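You operate a simulated robot arm through the tools that you are given. There is no shell and no other tool. Be economical: measure what you need, move in short steps, check, and stop when the job is done.

Carry out the task below with a simulated two-armed robot. There is one attempt and no reset: what you move stays moved.

JOB
Park the cord block and wind the slack back onto the big red spool.
Fine: the pink clip goes back with the others, the clamp opens, the block goes in its rest and the orange slider back to 10. The brake, the purple slider and the other clips stay.
Where things are to end (x, y in the base frame): clip within 6 cm of [82, 33].

The check looks at the end state, three seconds after you hand in, the way a careful person would. Anything else that was tipped, shoved, dropped, spilled or broken makes it a failure.

ROBOT AND FRAMES
Two 7-joint arms with fingered hands on one trunk, hanging from a carriage that runs on a rail from [-93.2, 0] to [104.8, 0.1] (x, y) and turns from -5.55 to 6.458 rad about z. Base frame: it is fixed where the carriage stands at the start and does not move with it; the origin is on the floor, on the carriage's upright axis, x ahead of it, y to its left, z up. Readings come in cm, rad, newtons and seconds.
The left shoulder is at the start at [4, 17.7, 120.3], the right one opposite. With the tool pointing down near the work surface each hand reaches from about 36 to 84 cm from the robot's upright axis, wherever it stands, measured 20 degrees to its own side. Places, roughly: back of the measuring bar [80, 30, 80]; big red spool [30, 20, 80]; block rest [60, 30, 80]; brake lever [30, 10, 80]; clamp lever [40, 10, 80]; measuring bar [60, 20, 80]; orange bar slider [90, 20, 80]; purple bar slider [100, 20, 80]. Payload 4 kg a hand.
The tool frame of a hand sits at the grasp point between the pads (the TCP): z along the fingers, y along the line on which they close. The tips reach 3 cm beyond it. The gripper opens to 10.4 cm. The gripper's body begins 3.5 cm behind the TCP. The gripper is a hand of 4 fingers: y runs from the thumb to the fingers, the wrist lies at [-1.5, -10.4, -17.8] in the tool frame, and closing takes about 1.5 s.
Orientation is told as [roll, pitch, yaw] about the base's x, y, z axes, in that order, counted from this pose: with the fingers straight down and the wrist toward the robot, the tool's x, y and z point along [0, 1, 0], [1, 0, 0] and [0, 0, -1] of the base frame.

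CONTROLS
- The arms move only by the tool move_arm. It takes "left_commands", "right_commands" or both (then of equal length, played together; a hand with none holds still); each is a list of rows, each a list of 6 numbers: the shift along the tool's x, y, z in units of 40 mm (1.0 is 40 mm), then the turn, a rotation vector about the tool's x, y, z in units of 6 degrees (1.0 is 6 degrees). In form: [[tx, ty, tz, rx, ry, rz], ...]. A call has 1 to 12 rows; each row shifts and turns the commanded pose from where the row before left it, along the tool's axes as they then stand. "left_jaw" and "right_jaw" are, for a hand that has rows, the opening in per cent of the stroke, from 0 (shut) to 100 (fully open), set as the call begins (left out, the last holds). A call with a number of a shift or a turn outside -1 to 1 is refused whole. A row lasts 0.2 s, in which the tool goes at most 5 cm and 0.15 rad; a call with a longer step from one row to the next is refused whole, and so is a gripper value outside its range. A pose out of reach is approached as far as the arm can. The call stops where the force on the tool passes 40 N (or 10 N more than at its start, if that is more) or the arm is blocked; 0.2 s more then pass. The fingers move at their own pace (about 15.3 cm/s each) and stop on an object; they squeeze with about 23 N. The grip force told is the motor's: it shows also when the fingers shut on nothing. Time passes only in rows, and 0.2 s behind the last, so rows that do not move let the fingers close. The reply holds the time, the measured pose of the TCP, the force on the tool along the base axes, the opening and the grip force, in the units named above and with some noise, with the torque about the TCP (base axes, N m) and any sound that the robot's microphone picked up.
- Cameras (640 x 400 px; columns grow to the right, rows downward): "scene" is now at [24.27, 2.26, 148.96]; the picture's right is [0.30, -0.95, 0.00], its down [-0.78, -0.24, -0.57] and it looks along [0.55, 0.17, -0.82] (base axes); focal length 214 px, centre (320, 200). "left" rides on the left gripper at [-6.1, -9.2, -13] in its tool frame; the picture's right is [-0.81, -0.27, 0.52], its down [0.53, -0.71, 0.46] and it looks along [0.24, 0.64, 0.72] (tool axes); focal length 275 px, centre (320, 200). "right" rides on the right gripper at [6.1, -9.2, -13] in its tool frame; the picture's right is [-0.81, 0.28, -0.52], its down [-0.53, -0.71, 0.46] and it looks along [-0.24, 0.64, 0.72] (tool axes); focal length 275 px, centre (320, 200). There is no depth. A picture from a camera that has moved, and an enlarged one, comes with that camera's place and axes in the base frame and with its lens. The place of the scene camera against the robot may be out by one fixed shift of up to 1.8 cm in any direction.
- capture(camera): a new picture of that camera. No time passes.
- slide_trunk(by): slides the trunk up (or, below 0, down) by that many cm; the arms and the scene camera ride with it, the base frame stays. It gives what a move gives, with no picture.
- steer(legs): drives the robot by 1 to 6 legs, each [ahead, left, turn to the left] in cm, cm and rad, along the robot's own axes; the way and the turn of a leg run together, so that a leg with both is an arc; at most 150 cm and 3.142 rad a leg. The arms and the cameras ride along, it lands a little off, and it stops where it bumps. It keeps to its track: a leg is cut to what the track allows. It gives what a move gives.
- hand_shape(shape, hand): the hand has 4 fingers and takes this shape, open, in about a second: jaw (thumb against the fingers, like two jaws); tri (thumb and two fingers); tip (a fingertip pinch); poke (one finger out to press); point (the index stretched); flat (the hand flat); cup (the hand cupped); fist (a fist). The gripper value then closes the fingers along that shape, each until it touches; the sizes above hold for jaw. It gives what a move gives, with no picture.
- pan_tilt(pan, tilt): turns the head with the scene camera to pan (to the left, within 1.501 rad either way) and tilt (down, from -0.506 to 1.204), counted from straight ahead of the robot. It gives what a move gives.
- zoom(camera, box): a new picture of the part [left, top, right, bottom] of that camera's present view, enlarged. No time passes.
- close_job(): hands the job in; it is judged then, once.

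Work in short steps. Places have to be worked out from the pictures, the camera data and where the tool is seen: move nearer, look again, correct. Check each grasp and each placing, and mend what went wrong. You have 120 turns and 92 pictures in all, those below and enlarged ones among them. Open the grippers and draw the arms clear of the work before you hand the job in, unless the task says otherwise; then end with one line.

The tools are called by a JSON object that holds its "api" and its "payload". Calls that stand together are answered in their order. move_arm: Moves the arms, as the interface text tells. Its arguments: {"type":"object","properties":{"left_commands":{"type":"array","items":{"type":"array","items":{"type":"number"}}},"left_jaw":{"type":"number"},"right_commands":{"type":"array","items":{"type":"array","items":{"type":"number"}}},"right_jaw":{"type":"number"}},"required":[]} The other tools are called the same way: slide_trunk (by) slides the trunk up or down; hand_shape (shape, hand) gives the hand a shape; steer (legs) drives the base; pan_tilt (pan, tilt) turns the head that bears the scene camera; capture (camera) takes a picture; zoom (camera, box) takes an enlarged picture of a part of a camera's view; close_job () hands the job in.

At the start:

```text
time: 0.0
left_ee_pos: [48.28, 43.71, 119.15]
left_orientation: [0.0, -0.001, 0.001]
left_contact_force: [0.9, 0.2, -1.3]
left_torque: [-0.01, 0.03, -0.02]
left_finger_gap: 10.34
left_finger_force: 0.1
left_shape: jaw
right_ee_pos: [63.35, -5.37, 120.23]
right_orientation: [0.0, 0.0, 0.001]
right_contact_force: [-0.4, 0.6, -0.1]
right_torque: [-0.01, 0.0, -0.02]
right_finger_gap: 10.34
right_finger_force: 0.1
right_shape: jaw
trunk travel left (down, up): [-32.5, 43.8]
robot x, y, heading: [-0.13, 0.09, -0.004]
head pan, tilt: [0.302, 0.962]
```

scene: 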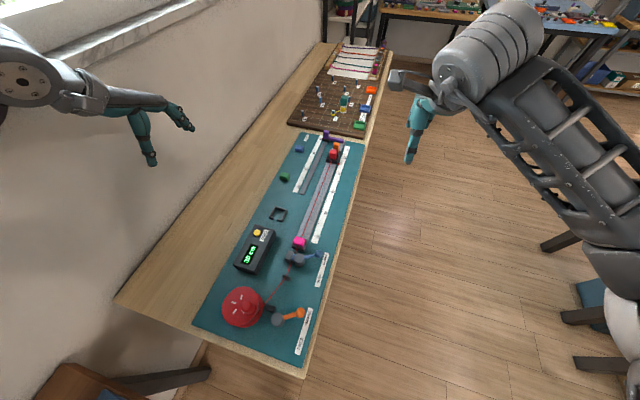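
right: 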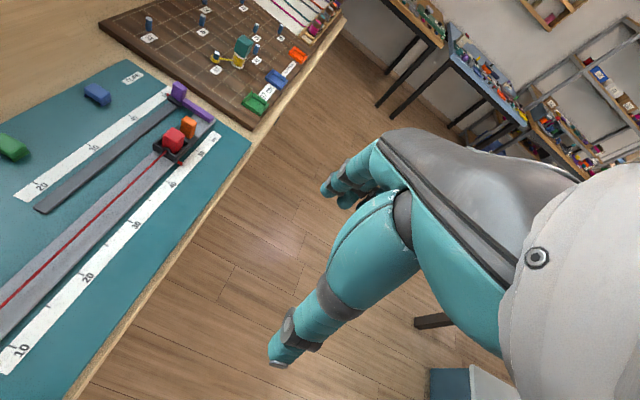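
left: 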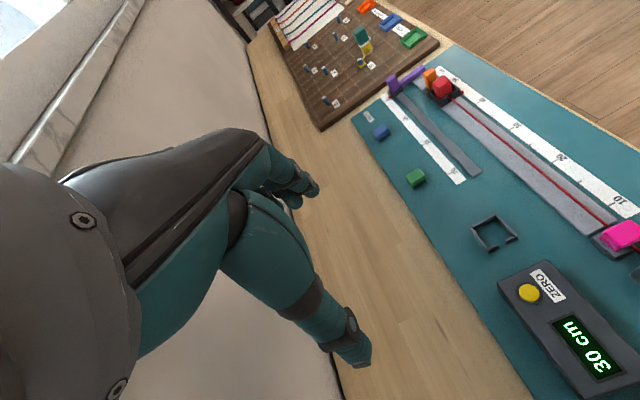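

The pictures show the teal mat with the red spool, levers, bar, clips. I look closer at the details first.

{"api": "zoom", "payload": {"camera": "scene", "box": [180, 220, 360, 370]}}

{"api": "zoom", "payload": {"camera": "scene", "box": [260, 120, 380, 260]}}

{"api": "zoom", "payload": {"camera": "left", "box": [360, 40, 640, 280]}}

```text
2.67 times, centred on (270, 295) of scene
camera zoom: at [24.27, 2.26, 148.96], right [0.3, -0.95, 0.0], down [-0.78, -0.24, -0.57], along [0.55, 0.17, -0.82], focal length 572 px, centre (453, -53)
```

zoom: 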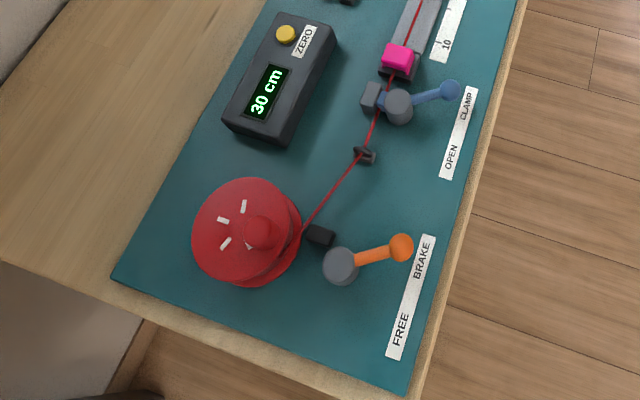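

```text
2.86 times, centred on (320, 190) of scene
camera zoom: at [24.27, 2.26, 148.96], right [0.3, -0.95, 0.0], down [-0.78, -0.24, -0.57], along [0.55, 0.17, -0.82], focal length 613 px, centre (320, 229)
```

zoom: 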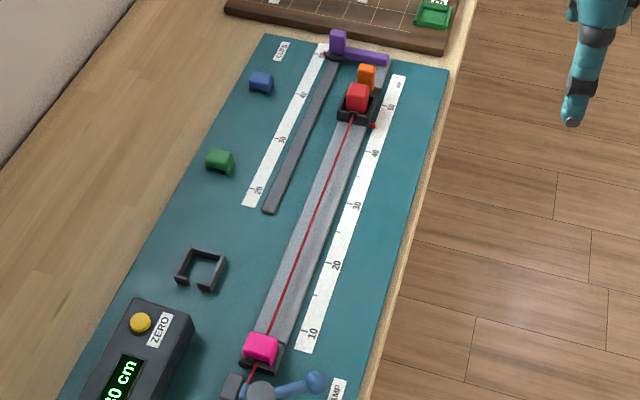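

```text
1.67 times, centred on (500, 160) of left
camera zoom: at [39.17, 37.61, 132.23], right [-0.27, -0.81, -0.52], down [-0.71, 0.53, -0.46], along [0.64, 0.24, -0.72], focal length 459 px, centre (20, 267)
```

zoom: 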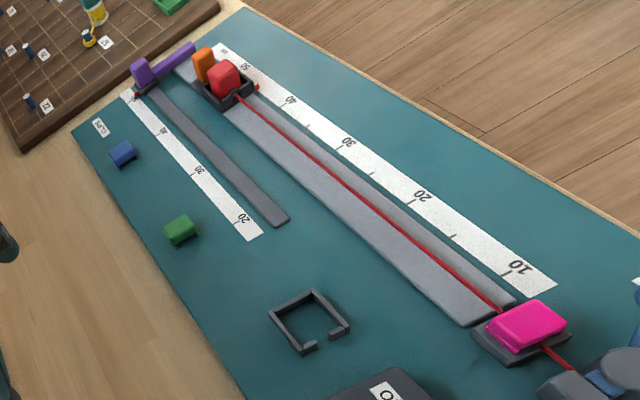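

I judge pink clip near [51,18], clamp [46,18], red block [94,18], rest [60,30], green/blue clips [77,34]/[95,34]. I bring the left hand nearer the clip and look with its camera.

{"api": "move_arm", "payload": {"left_commands": [[-1, 0, 0.5, 0, 0, 0], [-1, 0, 0.5, 0, 0, 0], [-1, 0, 0.5, 0, 0, 0], [-1, 0, 0.5, 0, 0, 0], [-1, 0, 0.5, 0, 0, 0], [-0.5, -0.5, 0.3, 0, 0, 0], [0, -0.8, 0.3, 0, 0, 0]], "left_jaw": 100}}

{"api": "capture", "payload": {"camera": "left"}}

{"api": "capture", "payload": {"camera": "scene"}}

```text
time: 1.6
left_ee_pos: [43.04, 21.64, 106.89]
left_orientation: [0.0, 0.001, 0.0]
left_contact_force: [-0.7, -1.0, -0.6]
left_torque: [-0.02, -0.01, 0.0]
left_finger_gap: 10.37
left_finger_force: 0.1
left_shape: jaw
right_ee_pos: [63.33, -5.38, 120.11]
right_orientation: [0.0, 0.002, -0.001]
right_contact_force: [-0.1, -0.4, 0.9]
right_torque: [0.01, 0.03, 0.0]
right_finger_gap: 10.35
right_finger_force: 0.0
right_shape: jaw
trunk travel left (down, up): [-32.5, 43.8]
robot x, y, heading: [0.12, -0.17, -0.005]
head pan, tilt: [0.302, 0.962]
```

```text
85 pictures are left
camera left: at [33.87, 15.54, 119.95], right [-0.28, -0.81, -0.52], down [-0.71, 0.53, -0.46], along [0.64, 0.24, -0.73], focal length 275 px, centre (320, 200)
```

left: 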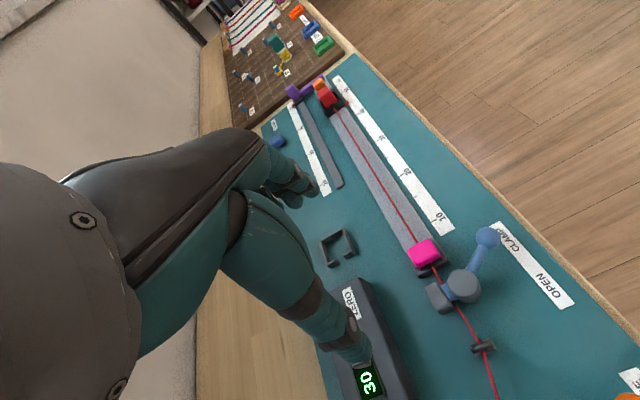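

```text
84 pictures are left
camera scene: at [24.23, 2.25, 148.95], right [0.3, -0.95, 0.0], down [-0.78, -0.24, -0.57], along [0.55, 0.17, -0.82], focal length 214 px, centre (320, 200)
```

scene: 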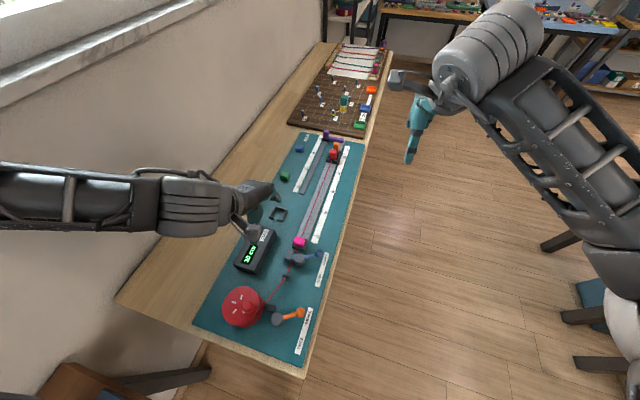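

Close-up of clip, clamp and spool via zooms to understand shapes.

{"api": "zoom", "payload": {"camera": "left", "box": [390, 210, 530, 330]}}

{"api": "zoom", "payload": {"camera": "scene", "box": [215, 275, 315, 345]}}

{"api": "zoom", "payload": {"camera": "left", "box": [270, 60, 380, 140]}}

```text
3.33 times, centred on (460, 270) of left
camera zoom: at [33.87, 15.54, 119.95], right [-0.28, -0.81, -0.52], down [-0.71, 0.53, -0.46], along [0.64, 0.24, -0.73], focal length 918 px, centre (-147, -33)
```

zoom: 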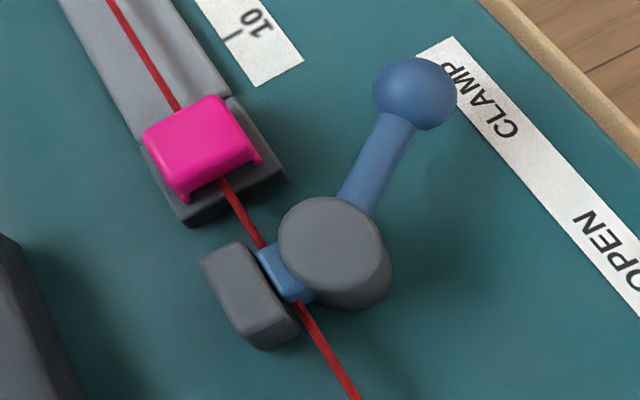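

```text
5.71 times, centred on (265, 310) of scene
camera zoom: at [24.23, 2.25, 148.95], right [0.3, -0.95, 0.0], down [-0.78, -0.24, -0.57], along [0.55, 0.17, -0.82], focal length 1226 px, centre (634, -429)
```

zoom: 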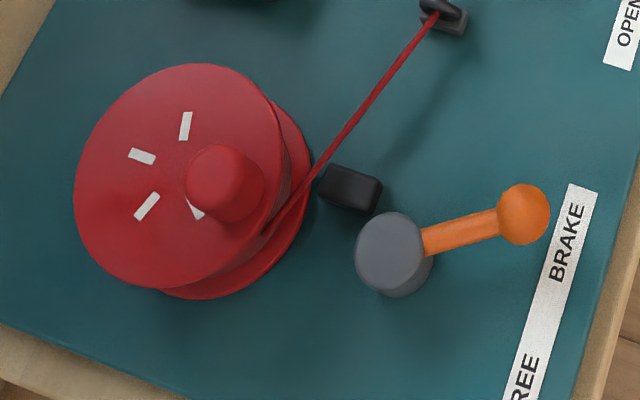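

```text
5.00 times, centred on (325, 100) of left
camera zoom: at [33.87, 15.54, 119.95], right [-0.28, -0.81, -0.52], down [-0.71, 0.53, -0.46], along [0.64, 0.24, -0.73], focal length 1376 px, centre (295, 700)
```

zoom: 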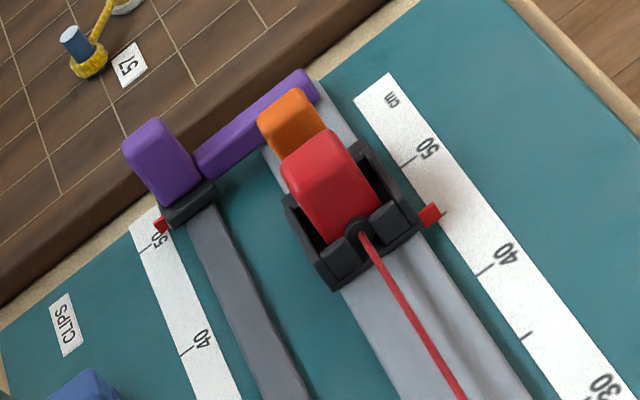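

The clip is a U over the cord with legs at ±y, so I need to close along y: turn the left hand by -90° yaw (wrist to +y).

{"api": "move_arm", "payload": {"left_commands": [[0, 0, 0, 0, 0, 1], [0, 0, 0, 0, 0, 1], [0, 0, 0, 0, 0, 1], [0, 0, 0, 0, 0, 1], [0, 0, 0, 0, 0, 1], [0, 0, 0, 0, 0, 1], [0, 0, 0, 0, 0, 1], [0, 0, 0, 0, 0, 1], [0, 0, 0, 0, 0, 1], [0, 0, 0, 0, 0, 1], [0, 0, 0, 0, 0, 1], [0, 0, 0, 0, 0, 1]]}}

{"api": "move_arm", "payload": {"left_commands": [[0.5, 0, 0, 0, 0, 1], [0.5, 0, 0, 0, 0, 1], [0.5, 0, 0, 0, 0, 1], [0, 0.5, 0.5, 0, 0, 0], [0, 0.5, 0.8, 0, 0, 0], [0, 0, 0, 0, 0, 0]]}}

{"api": "capture", "payload": {"camera": "left"}}

{"api": "capture", "payload": {"camera": "scene"}}

```text
time: 4.2
left_ee_pos: [43.19, 21.73, 106.83]
left_orientation: [0.0, -0.001, -1.259]
left_contact_force: [-0.8, 0.4, -1.1]
left_torque: [0.02, 0.0, 0.02]
left_finger_gap: 10.34
left_finger_force: 0.1
left_shape: jaw
right_ee_pos: [63.35, -5.31, 120.07]
right_orientation: [0.001, 0.0, 0.0]
right_contact_force: [0.2, -0.2, 0.7]
right_torque: [0.0, 0.0, 0.02]
right_finger_gap: 10.35
right_finger_force: 0.1
right_shape: jaw
trunk travel left (down, up): [-32.5, 43.8]
robot x, y, heading: [-0.06, 0.01, 0.001]
head pan, tilt: [0.302, 0.962]
```

```text
time: 5.6
left_ee_pos: [49.03, 19.09, 101.56]
left_orientation: [0.0, 0.0, -1.57]
left_contact_force: [0.8, 0.8, 0.2]
left_torque: [0.0, 0.02, 0.05]
left_finger_gap: 10.4
left_finger_force: 0.0
left_shape: jaw
right_ee_pos: [63.3, -5.39, 120.29]
right_orientation: [0.001, 0.001, -0.001]
right_contact_force: [-0.3, -0.3, -0.3]
right_torque: [0.0, -0.01, -0.03]
right_finger_gap: 10.36
right_finger_force: 0.1
right_shape: jaw
trunk travel left (down, up): [-32.5, 43.8]
robot x, y, heading: [-0.16, -0.24, -0.001]
head pan, tilt: [0.302, 0.962]
```

```text
80 pictures are left
camera left: at [42.87, 28.22, 114.68], right [-0.81, 0.27, -0.52], down [0.53, 0.71, -0.46], along [0.24, -0.64, -0.72], focal length 275 px, centre (320, 200)
```

left: 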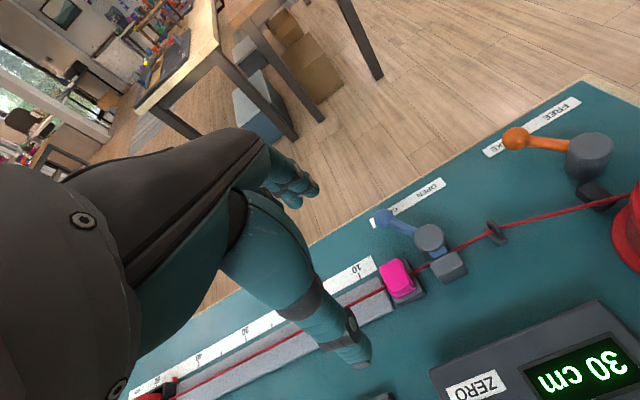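

```text
79 pictures are left
camera scene: at [24.27, 2.27, 148.96], right [0.3, -0.95, 0.0], down [-0.78, -0.24, -0.57], along [0.55, 0.17, -0.82], focal length 214 px, centre (320, 200)
```

scene: 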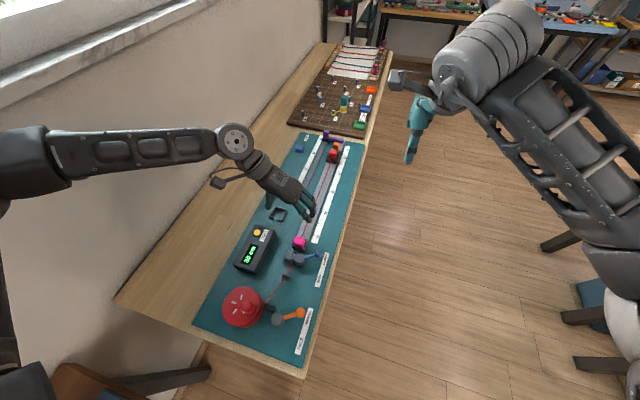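

Triangulation puts the clip top near [48.1,16.8,84]. I go down to just above it and check.

{"api": "move_arm", "payload": {"left_commands": [[-0.2, 0.57, 0, 0, 0, 0], [0, 0, 0.8, 0, 0, 0], [0, 0, 0.8, 0, 0, 0], [0, 0, 0.8, 0, 0, 0], [0, 0, 0.6, 0, 0, 0], [0, 0, 0, 0, 0, 0]]}}

{"api": "capture", "payload": {"camera": "left"}}

{"api": "zoom", "payload": {"camera": "scene", "box": [240, 190, 360, 290]}}

```text
time: 7.0
left_ee_pos: [48.14, 16.79, 89.39]
left_orientation: [0.0, 0.0, -1.571]
left_contact_force: [0.4, 0.0, 0.9]
left_torque: [0.0, -0.03, -0.01]
left_finger_gap: 10.37
left_finger_force: 0.0
left_shape: jaw
right_ee_pos: [63.41, -5.43, 120.13]
right_orientation: [0.0, 0.0, -0.001]
right_contact_force: [-0.8, -0.7, 0.1]
right_torque: [-0.02, 0.01, 0.04]
right_finger_gap: 10.38
right_finger_force: 0.1
right_shape: jaw
trunk travel left (down, up): [-32.5, 43.8]
robot x, y, heading: [0.13, 0.19, 0.002]
head pan, tilt: [0.302, 0.962]
```

```text
78 pictures are left
camera left: at [42.09, 25.95, 102.57], right [-0.81, 0.27, -0.52], down [0.53, 0.71, -0.45], along [0.24, -0.64, -0.72], focal length 275 px, centre (320, 200)
```

left: 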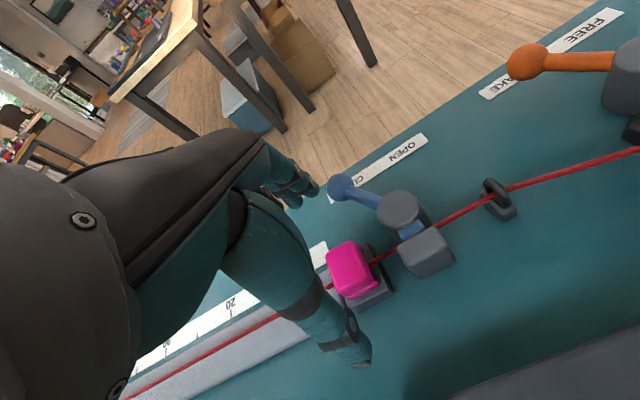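

```text
4.00 times, centred on (300, 240) of scene
camera zoom: at [24.27, 2.27, 148.96], right [0.3, -0.95, 0.0], down [-0.78, -0.24, -0.57], along [0.55, 0.17, -0.82], focal length 858 px, centre (400, 40)
```

zoom: 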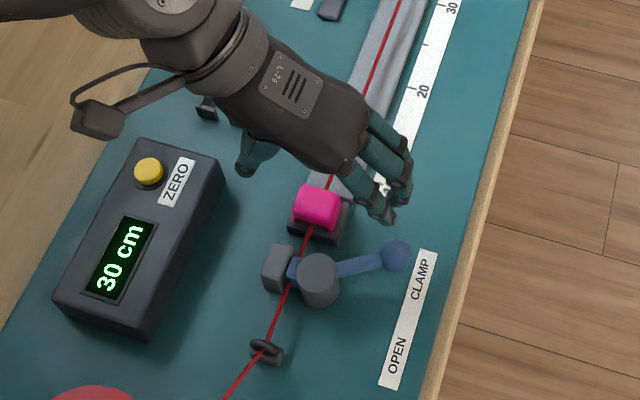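

The clip sits centrally between thumb and fingers (ray gives [48.1,17.0]). I lower to about TCP z 85 and close.

{"api": "move_arm", "payload": {"left_commands": [[0, 0, 0.4, 0, 0, 0], [0, 0, 0.4, 0, 0, 0], [0, 0, 0.2, 0, 0, 0], [0, 0, 0, 0, 0, 0]]}}

{"api": "zoom", "payload": {"camera": "left", "box": [240, 160, 480, 400]}}

{"api": "zoom", "payload": {"camera": "scene", "box": [260, 200, 340, 280]}}

```text
time: 8.0
left_ee_pos: [47.76, 16.91, 86.34]
left_orientation: [0.003, 0.001, -1.574]
left_contact_force: [2.1, 1.8, 1.1]
left_torque: [0.01, -0.02, 0.12]
left_finger_gap: 10.32
left_finger_force: 0.0
left_shape: jaw
left hand out of reach, approached as far as the arm can: row 3
right_ee_pos: [63.34, -5.34, 120.21]
right_orientation: [0.002, 0.0, 0.0]
right_contact_force: [0.8, -0.4, 0.2]
right_torque: [-0.02, -0.04, 0.03]
right_finger_gap: 10.34
right_finger_force: 0.1
right_shape: jaw
trunk travel left (down, up): [-32.5, 43.8]
robot x, y, heading: [-0.09, 0.19, -0.0]
head pan, tilt: [0.302, 0.962]
```

```text
1.67 times, centred on (360, 280) of left
camera zoom: at [41.61, 26.06, 99.43], right [-0.81, 0.28, -0.52], down [0.53, 0.71, -0.45], along [0.25, -0.64, -0.73], focal length 459 px, centre (253, 67)
```

zoom: 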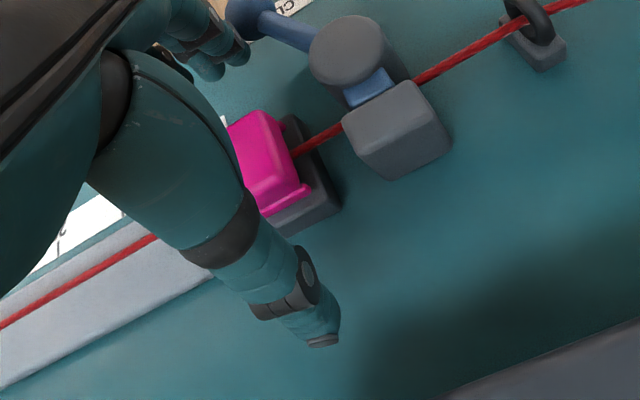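

```text
5.00 times, centred on (300, 240) of scene
camera zoom: at [24.3, 2.27, 148.97], right [0.3, -0.95, 0.0], down [-0.78, -0.24, -0.57], along [0.55, 0.17, -0.82], focal length 1072 px, centre (420, 0)
```

zoom: 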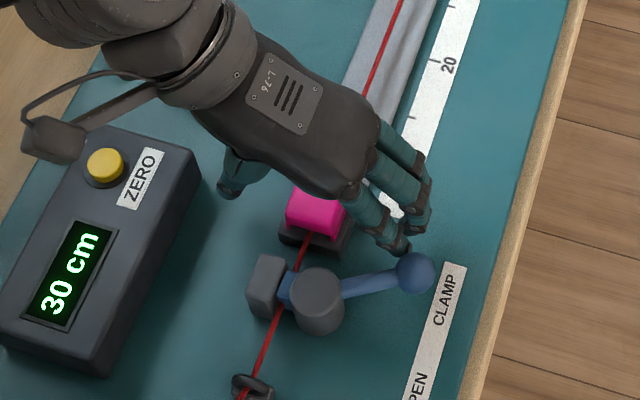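

The arm hits its low limit; I raise the hand 10 cm, then slide the trunk down 10 cm to gain reach.

{"api": "move_arm", "payload": {"left_commands": [[0.1, 0, -1, 0, 0, 0], [0, 0, -1, 0, 0, 0], [0, 0, -0.5, 0, 0, 0], [0, 0, 0, 0, 0, 0]]}}

{"api": "slide_trunk", "payload": {"by": -10}}

```text
time: 9.0
left_ee_pos: [48.18, 17.15, 96.36]
left_orientation: [-0.002, 0.0, -1.57]
left_contact_force: [-0.4, -0.4, -0.3]
left_torque: [-0.02, 0.02, 0.02]
left_finger_gap: 10.37
left_finger_force: 0.0
left_shape: jaw
right_ee_pos: [63.41, -5.37, 120.19]
right_orientation: [0.001, 0.001, 0.001]
right_contact_force: [0.9, -0.7, -0.9]
right_torque: [0.0, 0.01, -0.03]
right_finger_gap: 10.37
right_finger_force: 0.0
right_shape: jaw
trunk travel left (down, up): [-32.5, 43.8]
robot x, y, heading: [0.26, -0.29, 0.003]
head pan, tilt: [0.302, 0.962]
```

```text
time: 10.3
left_ee_pos: [48.2, 17.17, 86.26]
left_orientation: [-0.001, 0.001, -1.57]
left_contact_force: [0.6, 0.6, 0.1]
left_torque: [0.02, 0.0, 0.02]
left_finger_gap: 10.37
left_finger_force: 0.0
left_shape: jaw
right_ee_pos: [63.45, -5.36, 110.27]
right_orientation: [0.001, -0.002, -0.001]
right_contact_force: [0.0, 0.3, -0.1]
right_torque: [0.05, -0.02, -0.03]
right_finger_gap: 10.36
right_finger_force: 0.0
right_shape: jaw
trunk travel left (down, up): [-22.5, 53.8]
robot x, y, heading: [0.06, -0.07, -0.0]
head pan, tilt: [0.302, 0.962]
```

Now lower 1.6 cm and close on the clip.

{"api": "move_arm", "payload": {"left_commands": [[0.05, 0.1, 0.4, 0, 0, 0], [0, 0, 0, 0, 0, 0]]}}

{"api": "move_arm", "payload": {"left_commands": [[0, 0, 0, 0, 0, 0], [0, 0, 0, 0, 0, 0], [0, 0, 0, 0, 0, 0], [0, 0, 0, 0, 0, 0], [0, 0, 0, 0, 0, 0], [0, 0, 0, 0, 0, 0], [0, 0, 0, 0, 0, 0], [0, 0, 0, 0, 0, 0]], "left_jaw": 20}}

{"api": "zoom", "payload": {"camera": "scene", "box": [260, 200, 340, 280]}}

{"api": "zoom", "payload": {"camera": "left", "box": [240, 160, 480, 400]}}

```text
time: 10.9
left_ee_pos: [48.38, 16.86, 84.69]
left_orientation: [0.0, 0.0, -1.571]
left_contact_force: [-0.1, -1.0, 0.6]
left_torque: [0.01, -0.02, 0.06]
left_finger_gap: 10.36
left_finger_force: 0.0
left_shape: jaw
right_ee_pos: [63.42, -5.14, 110.18]
right_orientation: [0.0, 0.001, 0.0]
right_contact_force: [0.2, -0.1, 0.7]
right_torque: [-0.03, 0.01, -0.01]
right_finger_gap: 10.38
right_finger_force: 0.1
right_shape: jaw
trunk travel left (down, up): [-22.5, 53.8]
robot x, y, heading: [0.02, 0.13, -0.0]
head pan, tilt: [0.302, 0.962]
```

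```text
time: 12.7
left_ee_pos: [48.36, 16.9, 84.66]
left_orientation: [0.0, -0.001, -1.571]
left_contact_force: [0.3, 1.6, -0.7]
left_torque: [-0.04, -0.07, -0.08]
left_finger_gap: 3.68
left_finger_force: 22.6
left_shape: jaw
right_ee_pos: [63.43, -5.35, 110.17]
right_orientation: [-0.002, 0.0, 0.0]
right_contact_force: [-0.4, -0.8, -0.1]
right_torque: [0.01, 0.01, 0.01]
right_finger_gap: 10.38
right_finger_force: 0.1
right_shape: jaw
trunk travel left (down, up): [-22.5, 53.8]
robot x, y, heading: [0.09, -0.14, -0.001]
head pan, tilt: [0.302, 0.962]
```

```text
5.00 times, centred on (300, 240) of scene
camera zoom: at [24.28, 2.28, 138.96], right [0.3, -0.95, 0.0], down [-0.78, -0.24, -0.57], along [0.55, 0.17, -0.82], focal length 1072 px, centre (420, 0)
```

zoom: 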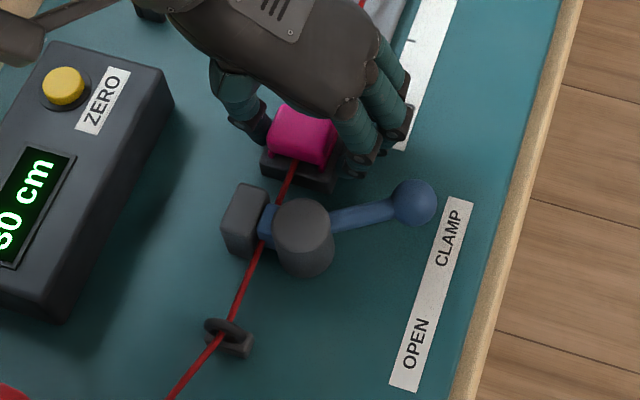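

```text
1.67 times, centred on (360, 280) of left
camera zoom: at [42.28, 26.03, 97.77], right [-0.81, 0.27, -0.52], down [0.53, 0.71, -0.46], along [0.24, -0.64, -0.72], focal length 459 px, centre (253, 67)
```

zoom: 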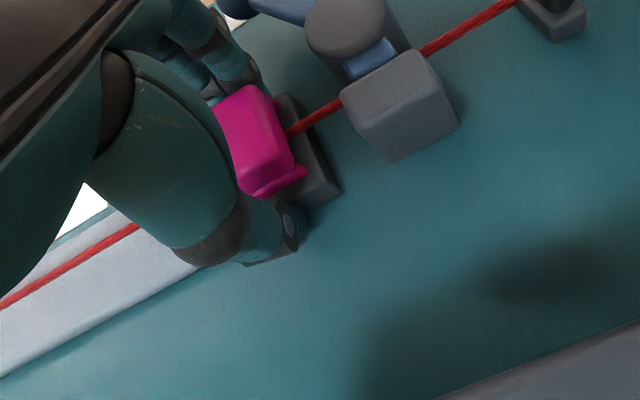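

Gripped with a 3.7 cm gap. I lift straight up slowly.

{"api": "move_arm", "payload": {"left_commands": [[0, 0, -0.25, 0, 0, 0], [0, 0, -0.25, 0, 0, 0], [0, 0, -0.5, 0, 0, 0], [0, 0, -0.75, 0, 0, 0], [0, 0, -0.75, 0, 0, 0], [0, 0, -0.75, 0, 0, 0], [0, 0, 0, 0, 0, 0]]}}

{"api": "capture", "payload": {"camera": "left"}}

{"api": "zoom", "payload": {"camera": "scene", "box": [220, 120, 380, 280]}}

```text
time: 14.3
left_ee_pos: [48.52, 16.49, 97.61]
left_orientation: [-0.001, -0.001, -1.57]
left_contact_force: [0.6, 0.8, -0.3]
left_torque: [0.0, 0.01, -0.01]
left_finger_gap: 3.2
left_finger_force: 22.8
left_shape: jaw
right_ee_pos: [63.28, -5.41, 110.17]
right_orientation: [0.0, -0.001, -0.001]
right_contact_force: [0.6, -0.1, 0.2]
right_torque: [-0.01, -0.01, -0.02]
right_finger_gap: 10.34
right_finger_force: 0.0
right_shape: jaw
trunk travel left (down, up): [-22.5, 53.8]
robot x, y, heading: [-0.13, 0.02, 0.002]
head pan, tilt: [0.302, 0.962]
```

```text
72 pictures are left
camera left: at [42.41, 25.85, 110.76], right [-0.81, 0.27, -0.52], down [0.53, 0.71, -0.46], along [0.24, -0.64, -0.72], focal length 275 px, centre (320, 200)
```

left: 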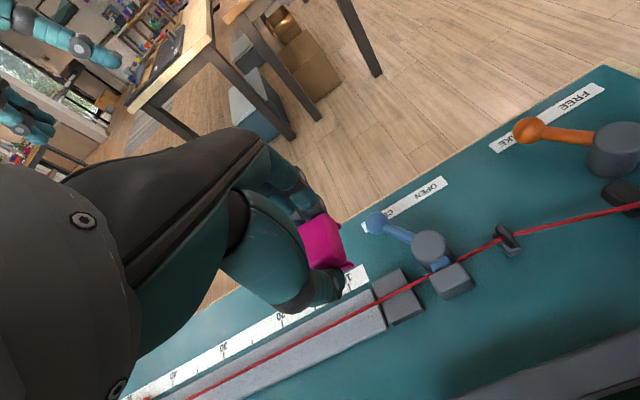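

```text
2.50 times, centred on (300, 200) of scene
camera zoom: at [24.27, 2.25, 138.96], right [0.3, -0.95, 0.0], down [-0.78, -0.24, -0.57], along [0.55, 0.17, -0.82], focal length 536 px, centre (370, 200)
```

zoom: 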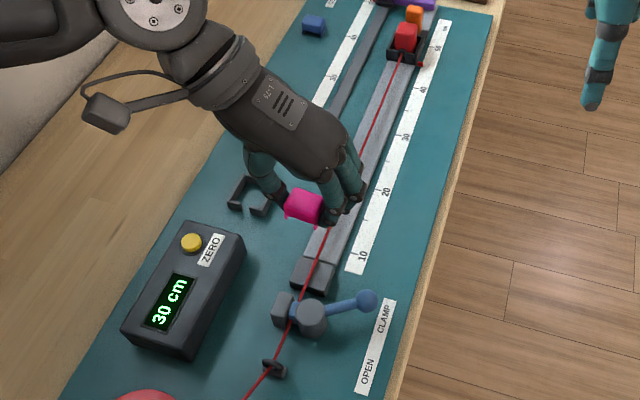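

The clip is held and the cord is free beneath. The target is too far, so I raise the trunk and drive the robot ahead.

{"api": "slide_trunk", "payload": {"by": 12}}

{"api": "steer", "payload": {"legs": [[25, 0, 0]]}}

{"api": "capture", "payload": {"camera": "scene"}}

{"api": "capture", "payload": {"camera": "left"}}

```text
time: 15.8
left_ee_pos: [48.52, 16.67, 109.69]
left_orientation: [0.0, 0.001, -1.569]
left_contact_force: [1.3, 0.2, -1.1]
left_torque: [0.02, 0.0, 0.02]
left_finger_gap: 3.21
left_finger_force: 23.2
left_shape: jaw
right_ee_pos: [63.41, -5.41, 122.21]
right_orientation: [-0.001, 0.001, -0.001]
right_contact_force: [0.4, -0.2, 0.7]
right_torque: [-0.05, -0.01, 0.01]
right_finger_gap: 10.36
right_finger_force: 0.0
right_shape: jaw
trunk travel left (down, up): [-34.5, 41.8]
robot x, y, heading: [-0.45, 0.05, -0.001]
head pan, tilt: [0.302, 0.962]
```

```text
time: 17.6
left_ee_pos: [73.4, 16.53, 109.61]
left_orientation: [-0.001, -0.001, -1.576]
left_contact_force: [0.1, 0.6, 0.0]
left_torque: [0.01, -0.04, -0.01]
left_finger_gap: 3.21
left_finger_force: 22.5
left_shape: jaw
right_ee_pos: [88.13, -5.68, 122.19]
right_orientation: [0.001, 0.001, -0.005]
right_contact_force: [0.1, 0.1, 0.1]
right_torque: [0.01, 0.02, 0.01]
right_finger_gap: 10.37
right_finger_force: 0.1
right_shape: jaw
trunk travel left (down, up): [-34.5, 41.8]
robot x, y, heading: [24.92, 0.14, -0.005]
head pan, tilt: [0.302, 0.962]
```

```text
70 pictures are left
camera scene: at [49.04, 2.15, 150.97], right [0.29, -0.96, 0.0], down [-0.78, -0.24, -0.57], along [0.55, 0.17, -0.82], focal length 214 px, centre (320, 200)
```

scene: 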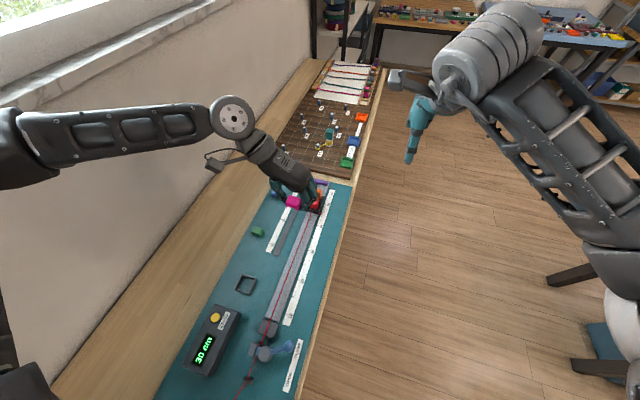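

```text
69 pictures are left
camera left: at [67.32, 25.65, 122.76], right [-0.81, 0.28, -0.52], down [0.54, 0.71, -0.46], along [0.24, -0.65, -0.72], focal length 275 px, centre (320, 200)
```

left: 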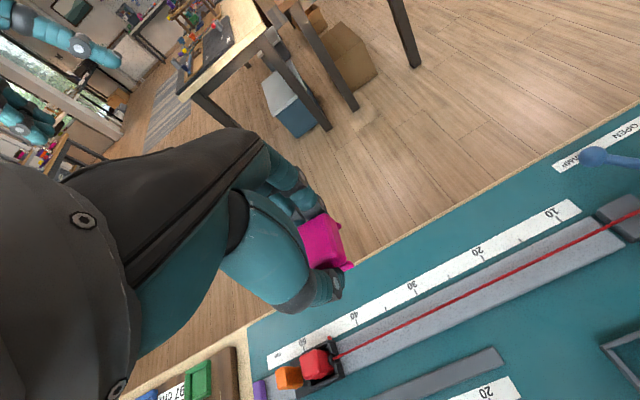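

Drive went freely. Now move the hand toward [85.5, 33.5] up high and look.

{"api": "move_arm", "payload": {"left_commands": [[0.62, -0.85, 0, 0, 0, 0], [0.62, -0.85, 0, 0, 0, 0], [0.62, -0.85, 0, 0, 0, 0], [0.62, -0.85, 0, 0, 0, 0], [0.62, -0.85, 0, 0, 0, 0], [0, 0, 0, 0, 0, 0]]}}

{"api": "capture", "payload": {"camera": "left"}}

{"api": "zoom", "payload": {"camera": "scene", "box": [220, 150, 380, 270]}}

```text
time: 19.0
left_ee_pos: [85.76, 33.46, 109.62]
left_orientation: [-0.001, 0.001, -1.575]
left_contact_force: [-0.1, -0.1, -0.4]
left_torque: [-0.02, -0.03, -0.03]
left_finger_gap: 3.22
left_finger_force: 23.2
left_shape: jaw
right_ee_pos: [88.07, -5.75, 122.18]
right_orientation: [-0.002, 0.001, -0.006]
right_contact_force: [0.1, 0.1, 0.1]
right_torque: [-0.02, -0.02, -0.05]
right_finger_gap: 10.38
right_finger_force: 0.1
right_shape: jaw
trunk travel left (down, up): [-34.5, 41.8]
robot x, y, heading: [24.34, 0.38, -0.006]
head pan, tilt: [0.302, 0.962]
```

```text
68 pictures are left
camera left: at [79.73, 42.64, 122.68], right [-0.81, 0.28, -0.52], down [0.54, 0.71, -0.46], along [0.24, -0.65, -0.72], focal length 275 px, centre (320, 200)
```

left: 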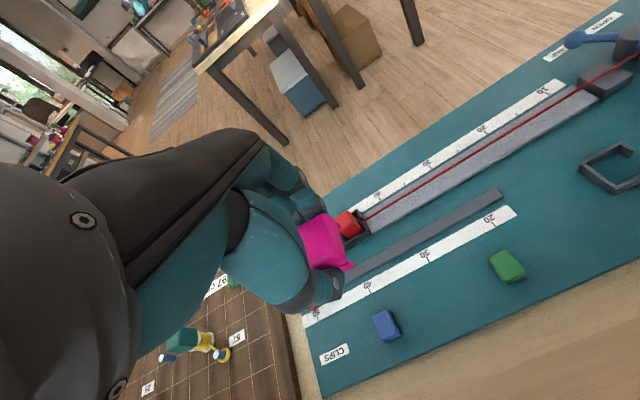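

```text
3.33 times, centred on (300, 210) of scene
camera zoom: at [48.98, 2.16, 150.95], right [0.29, -0.96, 0.0], down [-0.78, -0.24, -0.57], along [0.55, 0.17, -0.82], focal length 715 px, centre (387, 167)
```

zoom: 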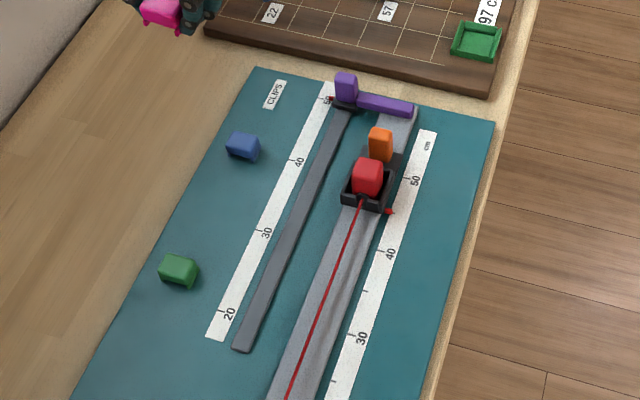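

Green clip ≈[73.5,32.8], blue ≈[91,32.7]; the slot [82,33] lies between. I move there and lower.

{"api": "move_arm", "payload": {"left_commands": [[-0.7, 0.1, 0, 0, 0, 0], [0, 0, 0.9, 0, 0, 0], [0, 0, 0.9, 0, 0, 0], [0, 0, 0.9, 0, 0, 0], [0, 0, 0.9, 0, 0, 0], [0, 0, 0.9, 0, 0, 0], [0, 0, 0.5, 0, 0, 0], [0, 0, 0, 0, 0, 0]]}}

{"api": "capture", "payload": {"camera": "left"}}

{"api": "zoom", "payload": {"camera": "scene", "box": [220, 150, 380, 270]}}

```text
time: 20.8
left_ee_pos: [79.31, 32.52, 92.5]
left_orientation: [0.002, 0.004, -1.574]
left_contact_force: [0.1, 0.5, -0.2]
left_torque: [0.01, -0.02, -0.01]
left_finger_gap: 3.18
left_finger_force: 23.1
left_shape: jaw
left hand out of reach, approached as far as the arm can: row 5, 6, 7
right_ee_pos: [88.13, -5.56, 122.21]
right_orientation: [0.0, 0.0, -0.007]
right_contact_force: [0.0, 0.6, -0.5]
right_torque: [0.0, 0.01, 0.02]
right_finger_gap: 10.36
right_finger_force: 0.0
right_shape: jaw
trunk travel left (down, up): [-34.5, 41.8]
robot x, y, heading: [24.77, -0.08, -0.006]
head pan, tilt: [0.302, 0.962]
```

```text
66 pictures are left
camera left: at [73.17, 41.75, 105.58], right [-0.81, 0.28, -0.52], down [0.54, 0.71, -0.45], along [0.24, -0.64, -0.73], focal length 275 px, centre (320, 200)
```

left: 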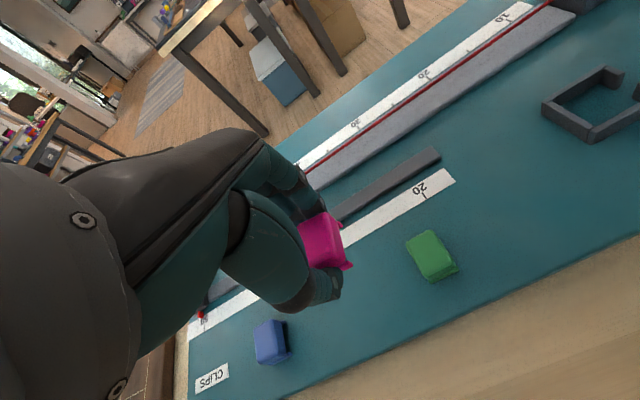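

```text
3.33 times, centred on (300, 210) of scene
camera zoom: at [49.0, 2.15, 150.96], right [0.29, -0.96, 0.0], down [-0.78, -0.24, -0.57], along [0.55, 0.17, -0.82], focal length 715 px, centre (387, 167)
```

zoom: 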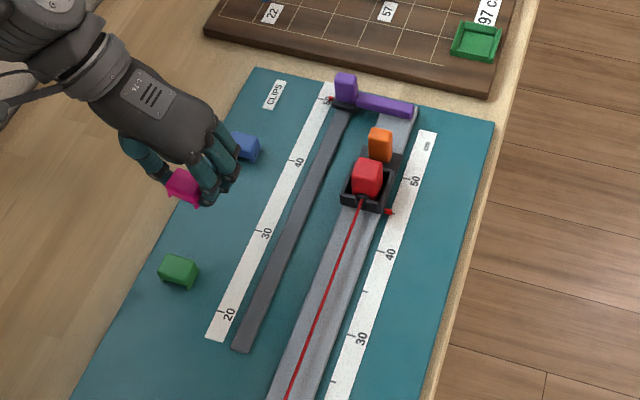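

The arm is at full stretch. I check whether there is clearance beneath the robot body before lowering the trunk: tilt the head down.

{"api": "move_arm", "payload": {"left_commands": [[0.5, 0, -1, 0, 0, 0], [0.4, 0.0, -1, 0, 0, 0], [0, 0, 0, 0, 0, 0]]}}

{"api": "pan_tilt", "payload": {"pan": 0.5, "tilt": 1.2}}

{"api": "capture", "payload": {"camera": "scene"}}

```text
time: 21.6
left_ee_pos: [82.89, 32.56, 100.58]
left_orientation: [0.001, 0.0, -1.577]
left_contact_force: [-0.2, -0.6, 1.3]
left_torque: [-0.01, -0.02, 0.03]
left_finger_gap: 3.2
left_finger_force: 22.9
left_shape: jaw
right_ee_pos: [88.16, -5.68, 122.12]
right_orientation: [0.001, -0.002, -0.004]
right_contact_force: [-0.1, -0.1, 0.9]
right_torque: [-0.03, 0.0, 0.04]
right_finger_gap: 10.38
right_finger_force: 0.0
right_shape: jaw
trunk travel left (down, up): [-34.5, 41.8]
robot x, y, heading: [24.55, 0.09, -0.01]
head pan, tilt: [0.302, 0.962]
```

```text
time: 22.4
left_ee_pos: [82.83, 32.66, 100.66]
left_orientation: [-0.001, -0.001, -1.577]
left_contact_force: [-0.6, 0.8, -0.2]
left_torque: [0.05, 0.01, 0.05]
left_finger_gap: 3.17
left_finger_force: 22.7
left_shape: jaw
right_ee_pos: [88.01, -5.68, 122.14]
right_orientation: [0.001, -0.002, -0.004]
right_contact_force: [0.5, -0.8, -0.8]
right_torque: [0.01, -0.01, -0.03]
right_finger_gap: 10.4
right_finger_force: 0.0
right_shape: jaw
trunk travel left (down, up): [-34.5, 41.8]
robot x, y, heading: [24.8, -0.03, -0.01]
head pan, tilt: [0.499, 1.201]
```

```text
64 pictures are left
camera scene: at [47.04, 2.69, 149.43], right [0.47, -0.88, 0.0], down [-0.82, -0.44, -0.36], along [0.32, 0.17, -0.93], focal length 214 px, centre (320, 200)
```

scene: 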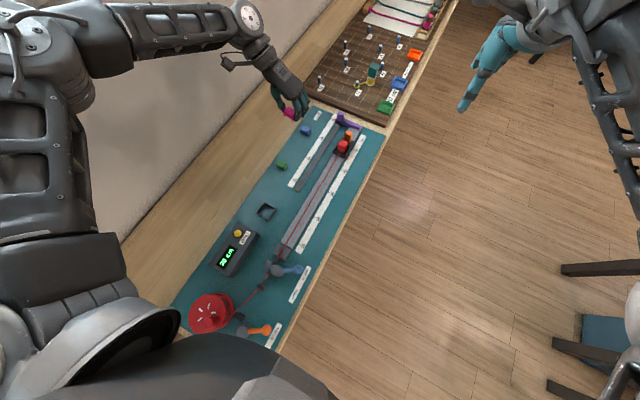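

Nothing visible that would be hit by the arm; I lower the trunk in careful steps.

{"api": "slide_trunk", "payload": {"by": -6}}

{"api": "slide_trunk", "payload": {"by": -6}}

{"api": "zoom", "payload": {"camera": "scene", "box": [160, 80, 400, 360]}}

```text
time: 23.4
left_ee_pos: [82.77, 32.48, 94.61]
left_orientation: [-0.001, 0.0, -1.576]
left_contact_force: [0.6, -0.3, 0.1]
left_torque: [0.01, -0.02, -0.01]
left_finger_gap: 3.2
left_finger_force: 23.2
left_shape: jaw
right_ee_pos: [88.18, -5.64, 116.19]
right_orientation: [0.0, 0.0, -0.004]
right_contact_force: [0.2, -0.1, -0.7]
right_torque: [0.01, 0.01, 0.03]
right_finger_gap: 10.37
right_finger_force: 0.1
right_shape: jaw
trunk travel left (down, up): [-28.5, 47.8]
robot x, y, heading: [24.63, -0.16, -0.002]
head pan, tilt: [0.499, 1.201]
```

```text
time: 24.4
left_ee_pos: [82.92, 32.53, 88.45]
left_orientation: [0.0, 0.001, -1.577]
left_contact_force: [-0.1, -0.8, 0.2]
left_torque: [0.0, 0.0, 0.01]
left_finger_gap: 3.15
left_finger_force: 22.8
left_shape: jaw
right_ee_pos: [88.15, -5.66, 110.27]
right_orientation: [0.0, 0.0, -0.004]
right_contact_force: [-0.3, 0.6, -0.2]
right_torque: [0.0, 0.01, 0.04]
right_finger_gap: 10.35
right_finger_force: 0.0
right_shape: jaw
trunk travel left (down, up): [-22.5, 53.8]
robot x, y, heading: [24.63, 0.14, -0.003]
head pan, tilt: [0.499, 1.201]
```

```text
1.43 times, centred on (280, 220) of scene
camera zoom: at [47.05, 2.7, 137.43], right [0.47, -0.88, 0.0], down [-0.82, -0.44, -0.36], along [0.32, 0.17, -0.93], focal length 306 px, centre (377, 171)
```

zoom: 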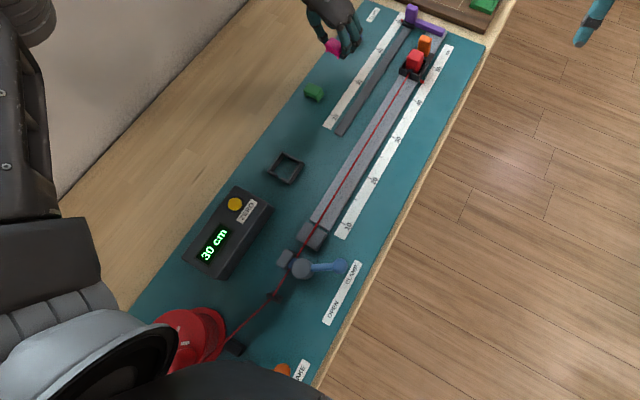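

Free so far at z 88.5. Now a fine descent with the arm until contact.

{"api": "move_arm", "payload": {"left_commands": [[0, -0.1, 0.4, 0, 0, 0], [0, 0, 0.4, 0, 0, 0], [0, 0, 0.2, 0, 0, 0], [0, 0, 0, 0, 0, 0]]}}

{"api": "zoom", "payload": {"camera": "left", "box": [220, 160, 460, 360]}}

```text
time: 25.4
left_ee_pos: [82.64, 32.85, 84.75]
left_orientation: [0.001, 0.003, -1.575]
left_contact_force: [0.4, 1.4, -1.0]
left_torque: [-0.02, 0.02, 0.03]
left_finger_gap: 3.19
left_finger_force: 22.7
left_shape: jaw
left hand out of reach, approached as far as the arm can: row 3
right_ee_pos: [88.13, -5.63, 110.24]
right_orientation: [0.0, -0.001, -0.006]
right_contact_force: [0.1, 0.1, 0.1]
right_torque: [0.01, 0.05, 0.0]
right_finger_gap: 10.38
right_finger_force: 0.0
right_shape: jaw
trunk travel left (down, up): [-22.5, 53.8]
robot x, y, heading: [24.73, -0.01, -0.005]
head pan, tilt: [0.499, 1.201]
```

```text
2.00 times, centred on (340, 260) of left
camera zoom: at [76.46, 42.1, 97.86], right [-0.81, 0.28, -0.52], down [0.54, 0.71, -0.45], along [0.24, -0.64, -0.73], focal length 551 px, centre (280, 80)
```

zoom: 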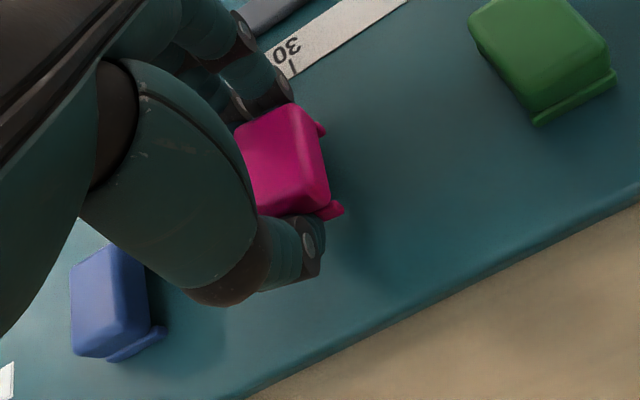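

Still hovering slightly; lower the trunk a little more.

{"api": "slide_trunk", "payload": {"by": -1.5}}

{"api": "zoom", "payload": {"camera": "left", "box": [220, 160, 460, 360]}}

```text
time: 26.0
left_ee_pos: [82.87, 32.86, 84.26]
left_orientation: [0.013, -0.008, -1.571]
left_contact_force: [-0.2, 3.1, 9.0]
left_torque: [-0.1, 0.14, -0.08]
left_finger_gap: 3.23
left_finger_force: 22.8
left_shape: jaw
right_ee_pos: [88.03, -5.61, 108.78]
right_orientation: [-0.001, -0.001, -0.004]
right_contact_force: [0.0, -0.5, -0.3]
right_torque: [0.0, -0.03, 0.01]
right_finger_gap: 10.38
right_finger_force: 0.1
right_shape: jaw
trunk travel left (down, up): [-21.1, 55.2]
robot x, y, heading: [24.61, 0.01, -0.002]
head pan, tilt: [0.499, 1.201]
stopped: the force on the tool passed its limit at 45 N (the readings are from after the stop); the commanded pose is now the measured one
```

```text
2.00 times, centred on (340, 260) of left
camera zoom: at [76.62, 42.08, 97.17], right [-0.8, 0.27, -0.53], down [0.54, 0.71, -0.45], along [0.25, -0.65, -0.72], focal length 551 px, centre (280, 80)
```

zoom: 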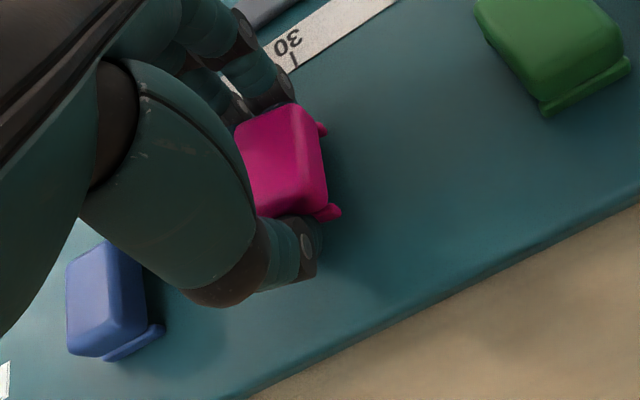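

Contact at z≈84.2. Open the jaws partway to release, then rise.

{"api": "move_arm", "payload": {"left_commands": [[0, 0, 0, 0, 0, 0], [0, 0, 0, 0, 0, 0], [0, 0, 0, 0, 0, 0], [0, 0, 0, 0, 0, 0]], "left_jaw": 58}}

{"api": "move_arm", "payload": {"left_commands": [[0, 0, -0.3, 0, 0, 0], [0, 0, -0.6, 0, 0, 0], [0, 0, -0.9, 0, 0, 0], [0, 0, -0.9, 0, 0, 0], [0, 0, -0.9, 0, 0, 0], [0, 0, 0, 0, 0, 0]]}}

{"api": "capture", "payload": {"camera": "left"}}

{"api": "zoom", "payload": {"camera": "scene", "box": [240, 60, 400, 180]}}

```text
time: 27.0
left_ee_pos: [82.9, 32.66, 84.17]
left_orientation: [0.011, -0.008, -1.576]
left_contact_force: [-0.6, -6.6, 19.3]
left_torque: [0.13, 0.08, 0.04]
left_finger_gap: 5.49
left_finger_force: 0.0
left_shape: jaw
right_ee_pos: [88.17, -5.59, 108.88]
right_orientation: [-0.001, -0.001, -0.004]
right_contact_force: [0.2, 0.6, 1.1]
right_torque: [0.01, 0.01, 0.0]
right_finger_gap: 10.37
right_finger_force: 0.0
right_shape: jaw
trunk travel left (down, up): [-21.1, 55.2]
robot x, y, heading: [24.91, -0.13, -0.006]
head pan, tilt: [0.499, 1.201]
```

```text
time: 28.4
left_ee_pos: [82.57, 32.7, 98.37]
left_orientation: [0.008, -0.006, -1.574]
left_contact_force: [-1.2, -0.8, 0.0]
left_torque: [0.07, -0.02, -0.02]
left_finger_gap: 6.02
left_finger_force: 0.1
left_shape: jaw
right_ee_pos: [88.01, -5.65, 108.79]
right_orientation: [0.0, 0.0, -0.005]
right_contact_force: [-0.4, 0.2, 0.3]
right_torque: [0.02, 0.02, -0.01]
right_finger_gap: 10.38
right_finger_force: 0.1
right_shape: jaw
trunk travel left (down, up): [-21.1, 55.2]
robot x, y, heading: [24.89, 0.13, -0.006]
head pan, tilt: [0.499, 1.201]
```

```text
60 pictures are left
camera left: at [76.45, 42.12, 111.35], right [-0.81, 0.27, -0.52], down [0.54, 0.71, -0.46], along [0.25, -0.65, -0.72], focal length 275 px, centre (320, 200)
```

left: 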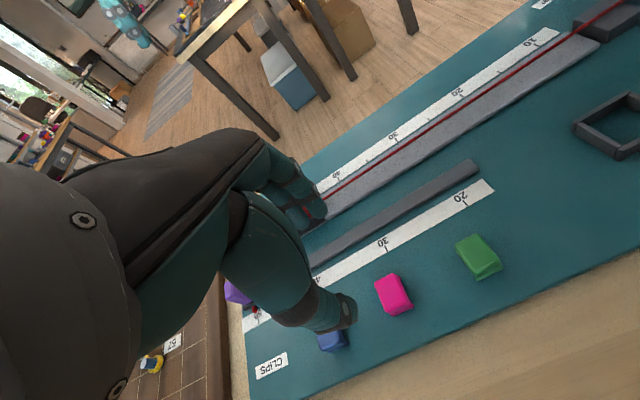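

```text
3.33 times, centred on (320, 120) of scene
camera zoom: at [47.01, 2.69, 136.03], right [0.47, -0.88, 0.0], down [-0.82, -0.44, -0.36], along [0.32, 0.17, -0.93], focal length 715 px, centre (320, 467)
```

zoom: 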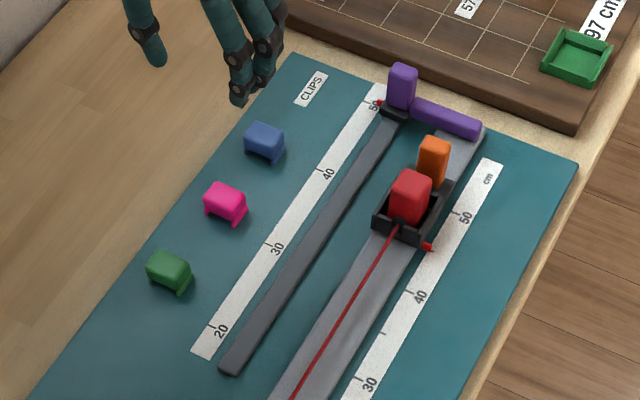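

Clip stands upright between the others at ≈[82.6,32.7]. Next the red block, at about [89.7,16.6]; I move the left hand above it and look.

{"api": "move_arm", "payload": {"left_commands": [[0.3, 0.5, -0.5, 0, 0, 0], [0.4, 0.9, 0, 0, 0, 0], [0.4, 0.9, 0, 0, 0, 0], [0.3, 0.9, 0, 0, 0, 0], [0, 0.4, 0, 0, 0, 0], [0, 0, 0, 0, 0, 0]], "left_jaw": 75}}

{"api": "capture", "payload": {"camera": "left"}}

{"api": "zoom", "payload": {"camera": "scene", "box": [280, 80, 400, 180]}}

```text
time: 29.8
left_ee_pos: [87.78, 18.53, 100.54]
left_orientation: [0.009, -0.008, -1.572]
left_contact_force: [0.5, 0.4, 0.2]
left_torque: [0.03, -0.03, 0.0]
left_finger_gap: 7.75
left_finger_force: 0.0
left_shape: jaw
left hand out of reach, approached as far as the arm can: row 5
right_ee_pos: [88.02, -5.7, 108.82]
right_orientation: [0.0, 0.0, -0.003]
right_contact_force: [-0.1, 0.0, -0.3]
right_torque: [0.02, -0.05, 0.02]
right_finger_gap: 10.36
right_finger_force: 0.0
right_shape: jaw
trunk travel left (down, up): [-21.1, 55.2]
robot x, y, heading: [25.11, -0.09, -0.007]
head pan, tilt: [0.499, 1.201]
```

```text
58 pictures are left
camera left: at [81.65, 27.85, 113.59], right [-0.81, 0.27, -0.53], down [0.54, 0.71, -0.46], along [0.25, -0.65, -0.72], focal length 275 px, centre (320, 200)
```

left: 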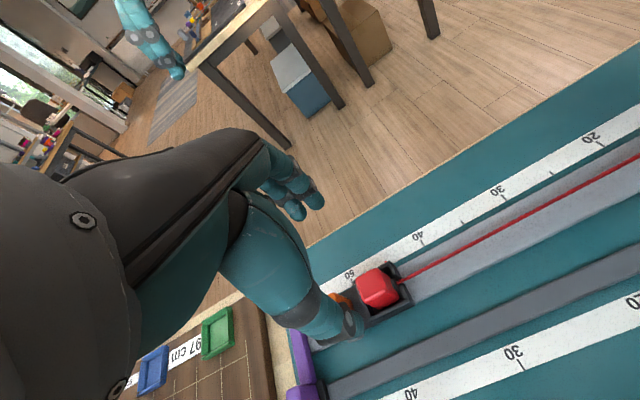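

```text
4.00 times, centred on (340, 130) of scene
camera zoom: at [47.03, 2.69, 136.04], right [0.47, -0.88, 0.0], down [-0.82, -0.44, -0.36], along [0.32, 0.17, -0.93], focal length 858 px, centre (240, 480)
```

zoom: 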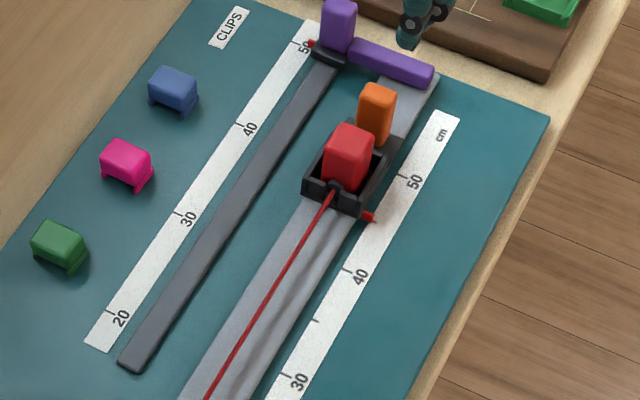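

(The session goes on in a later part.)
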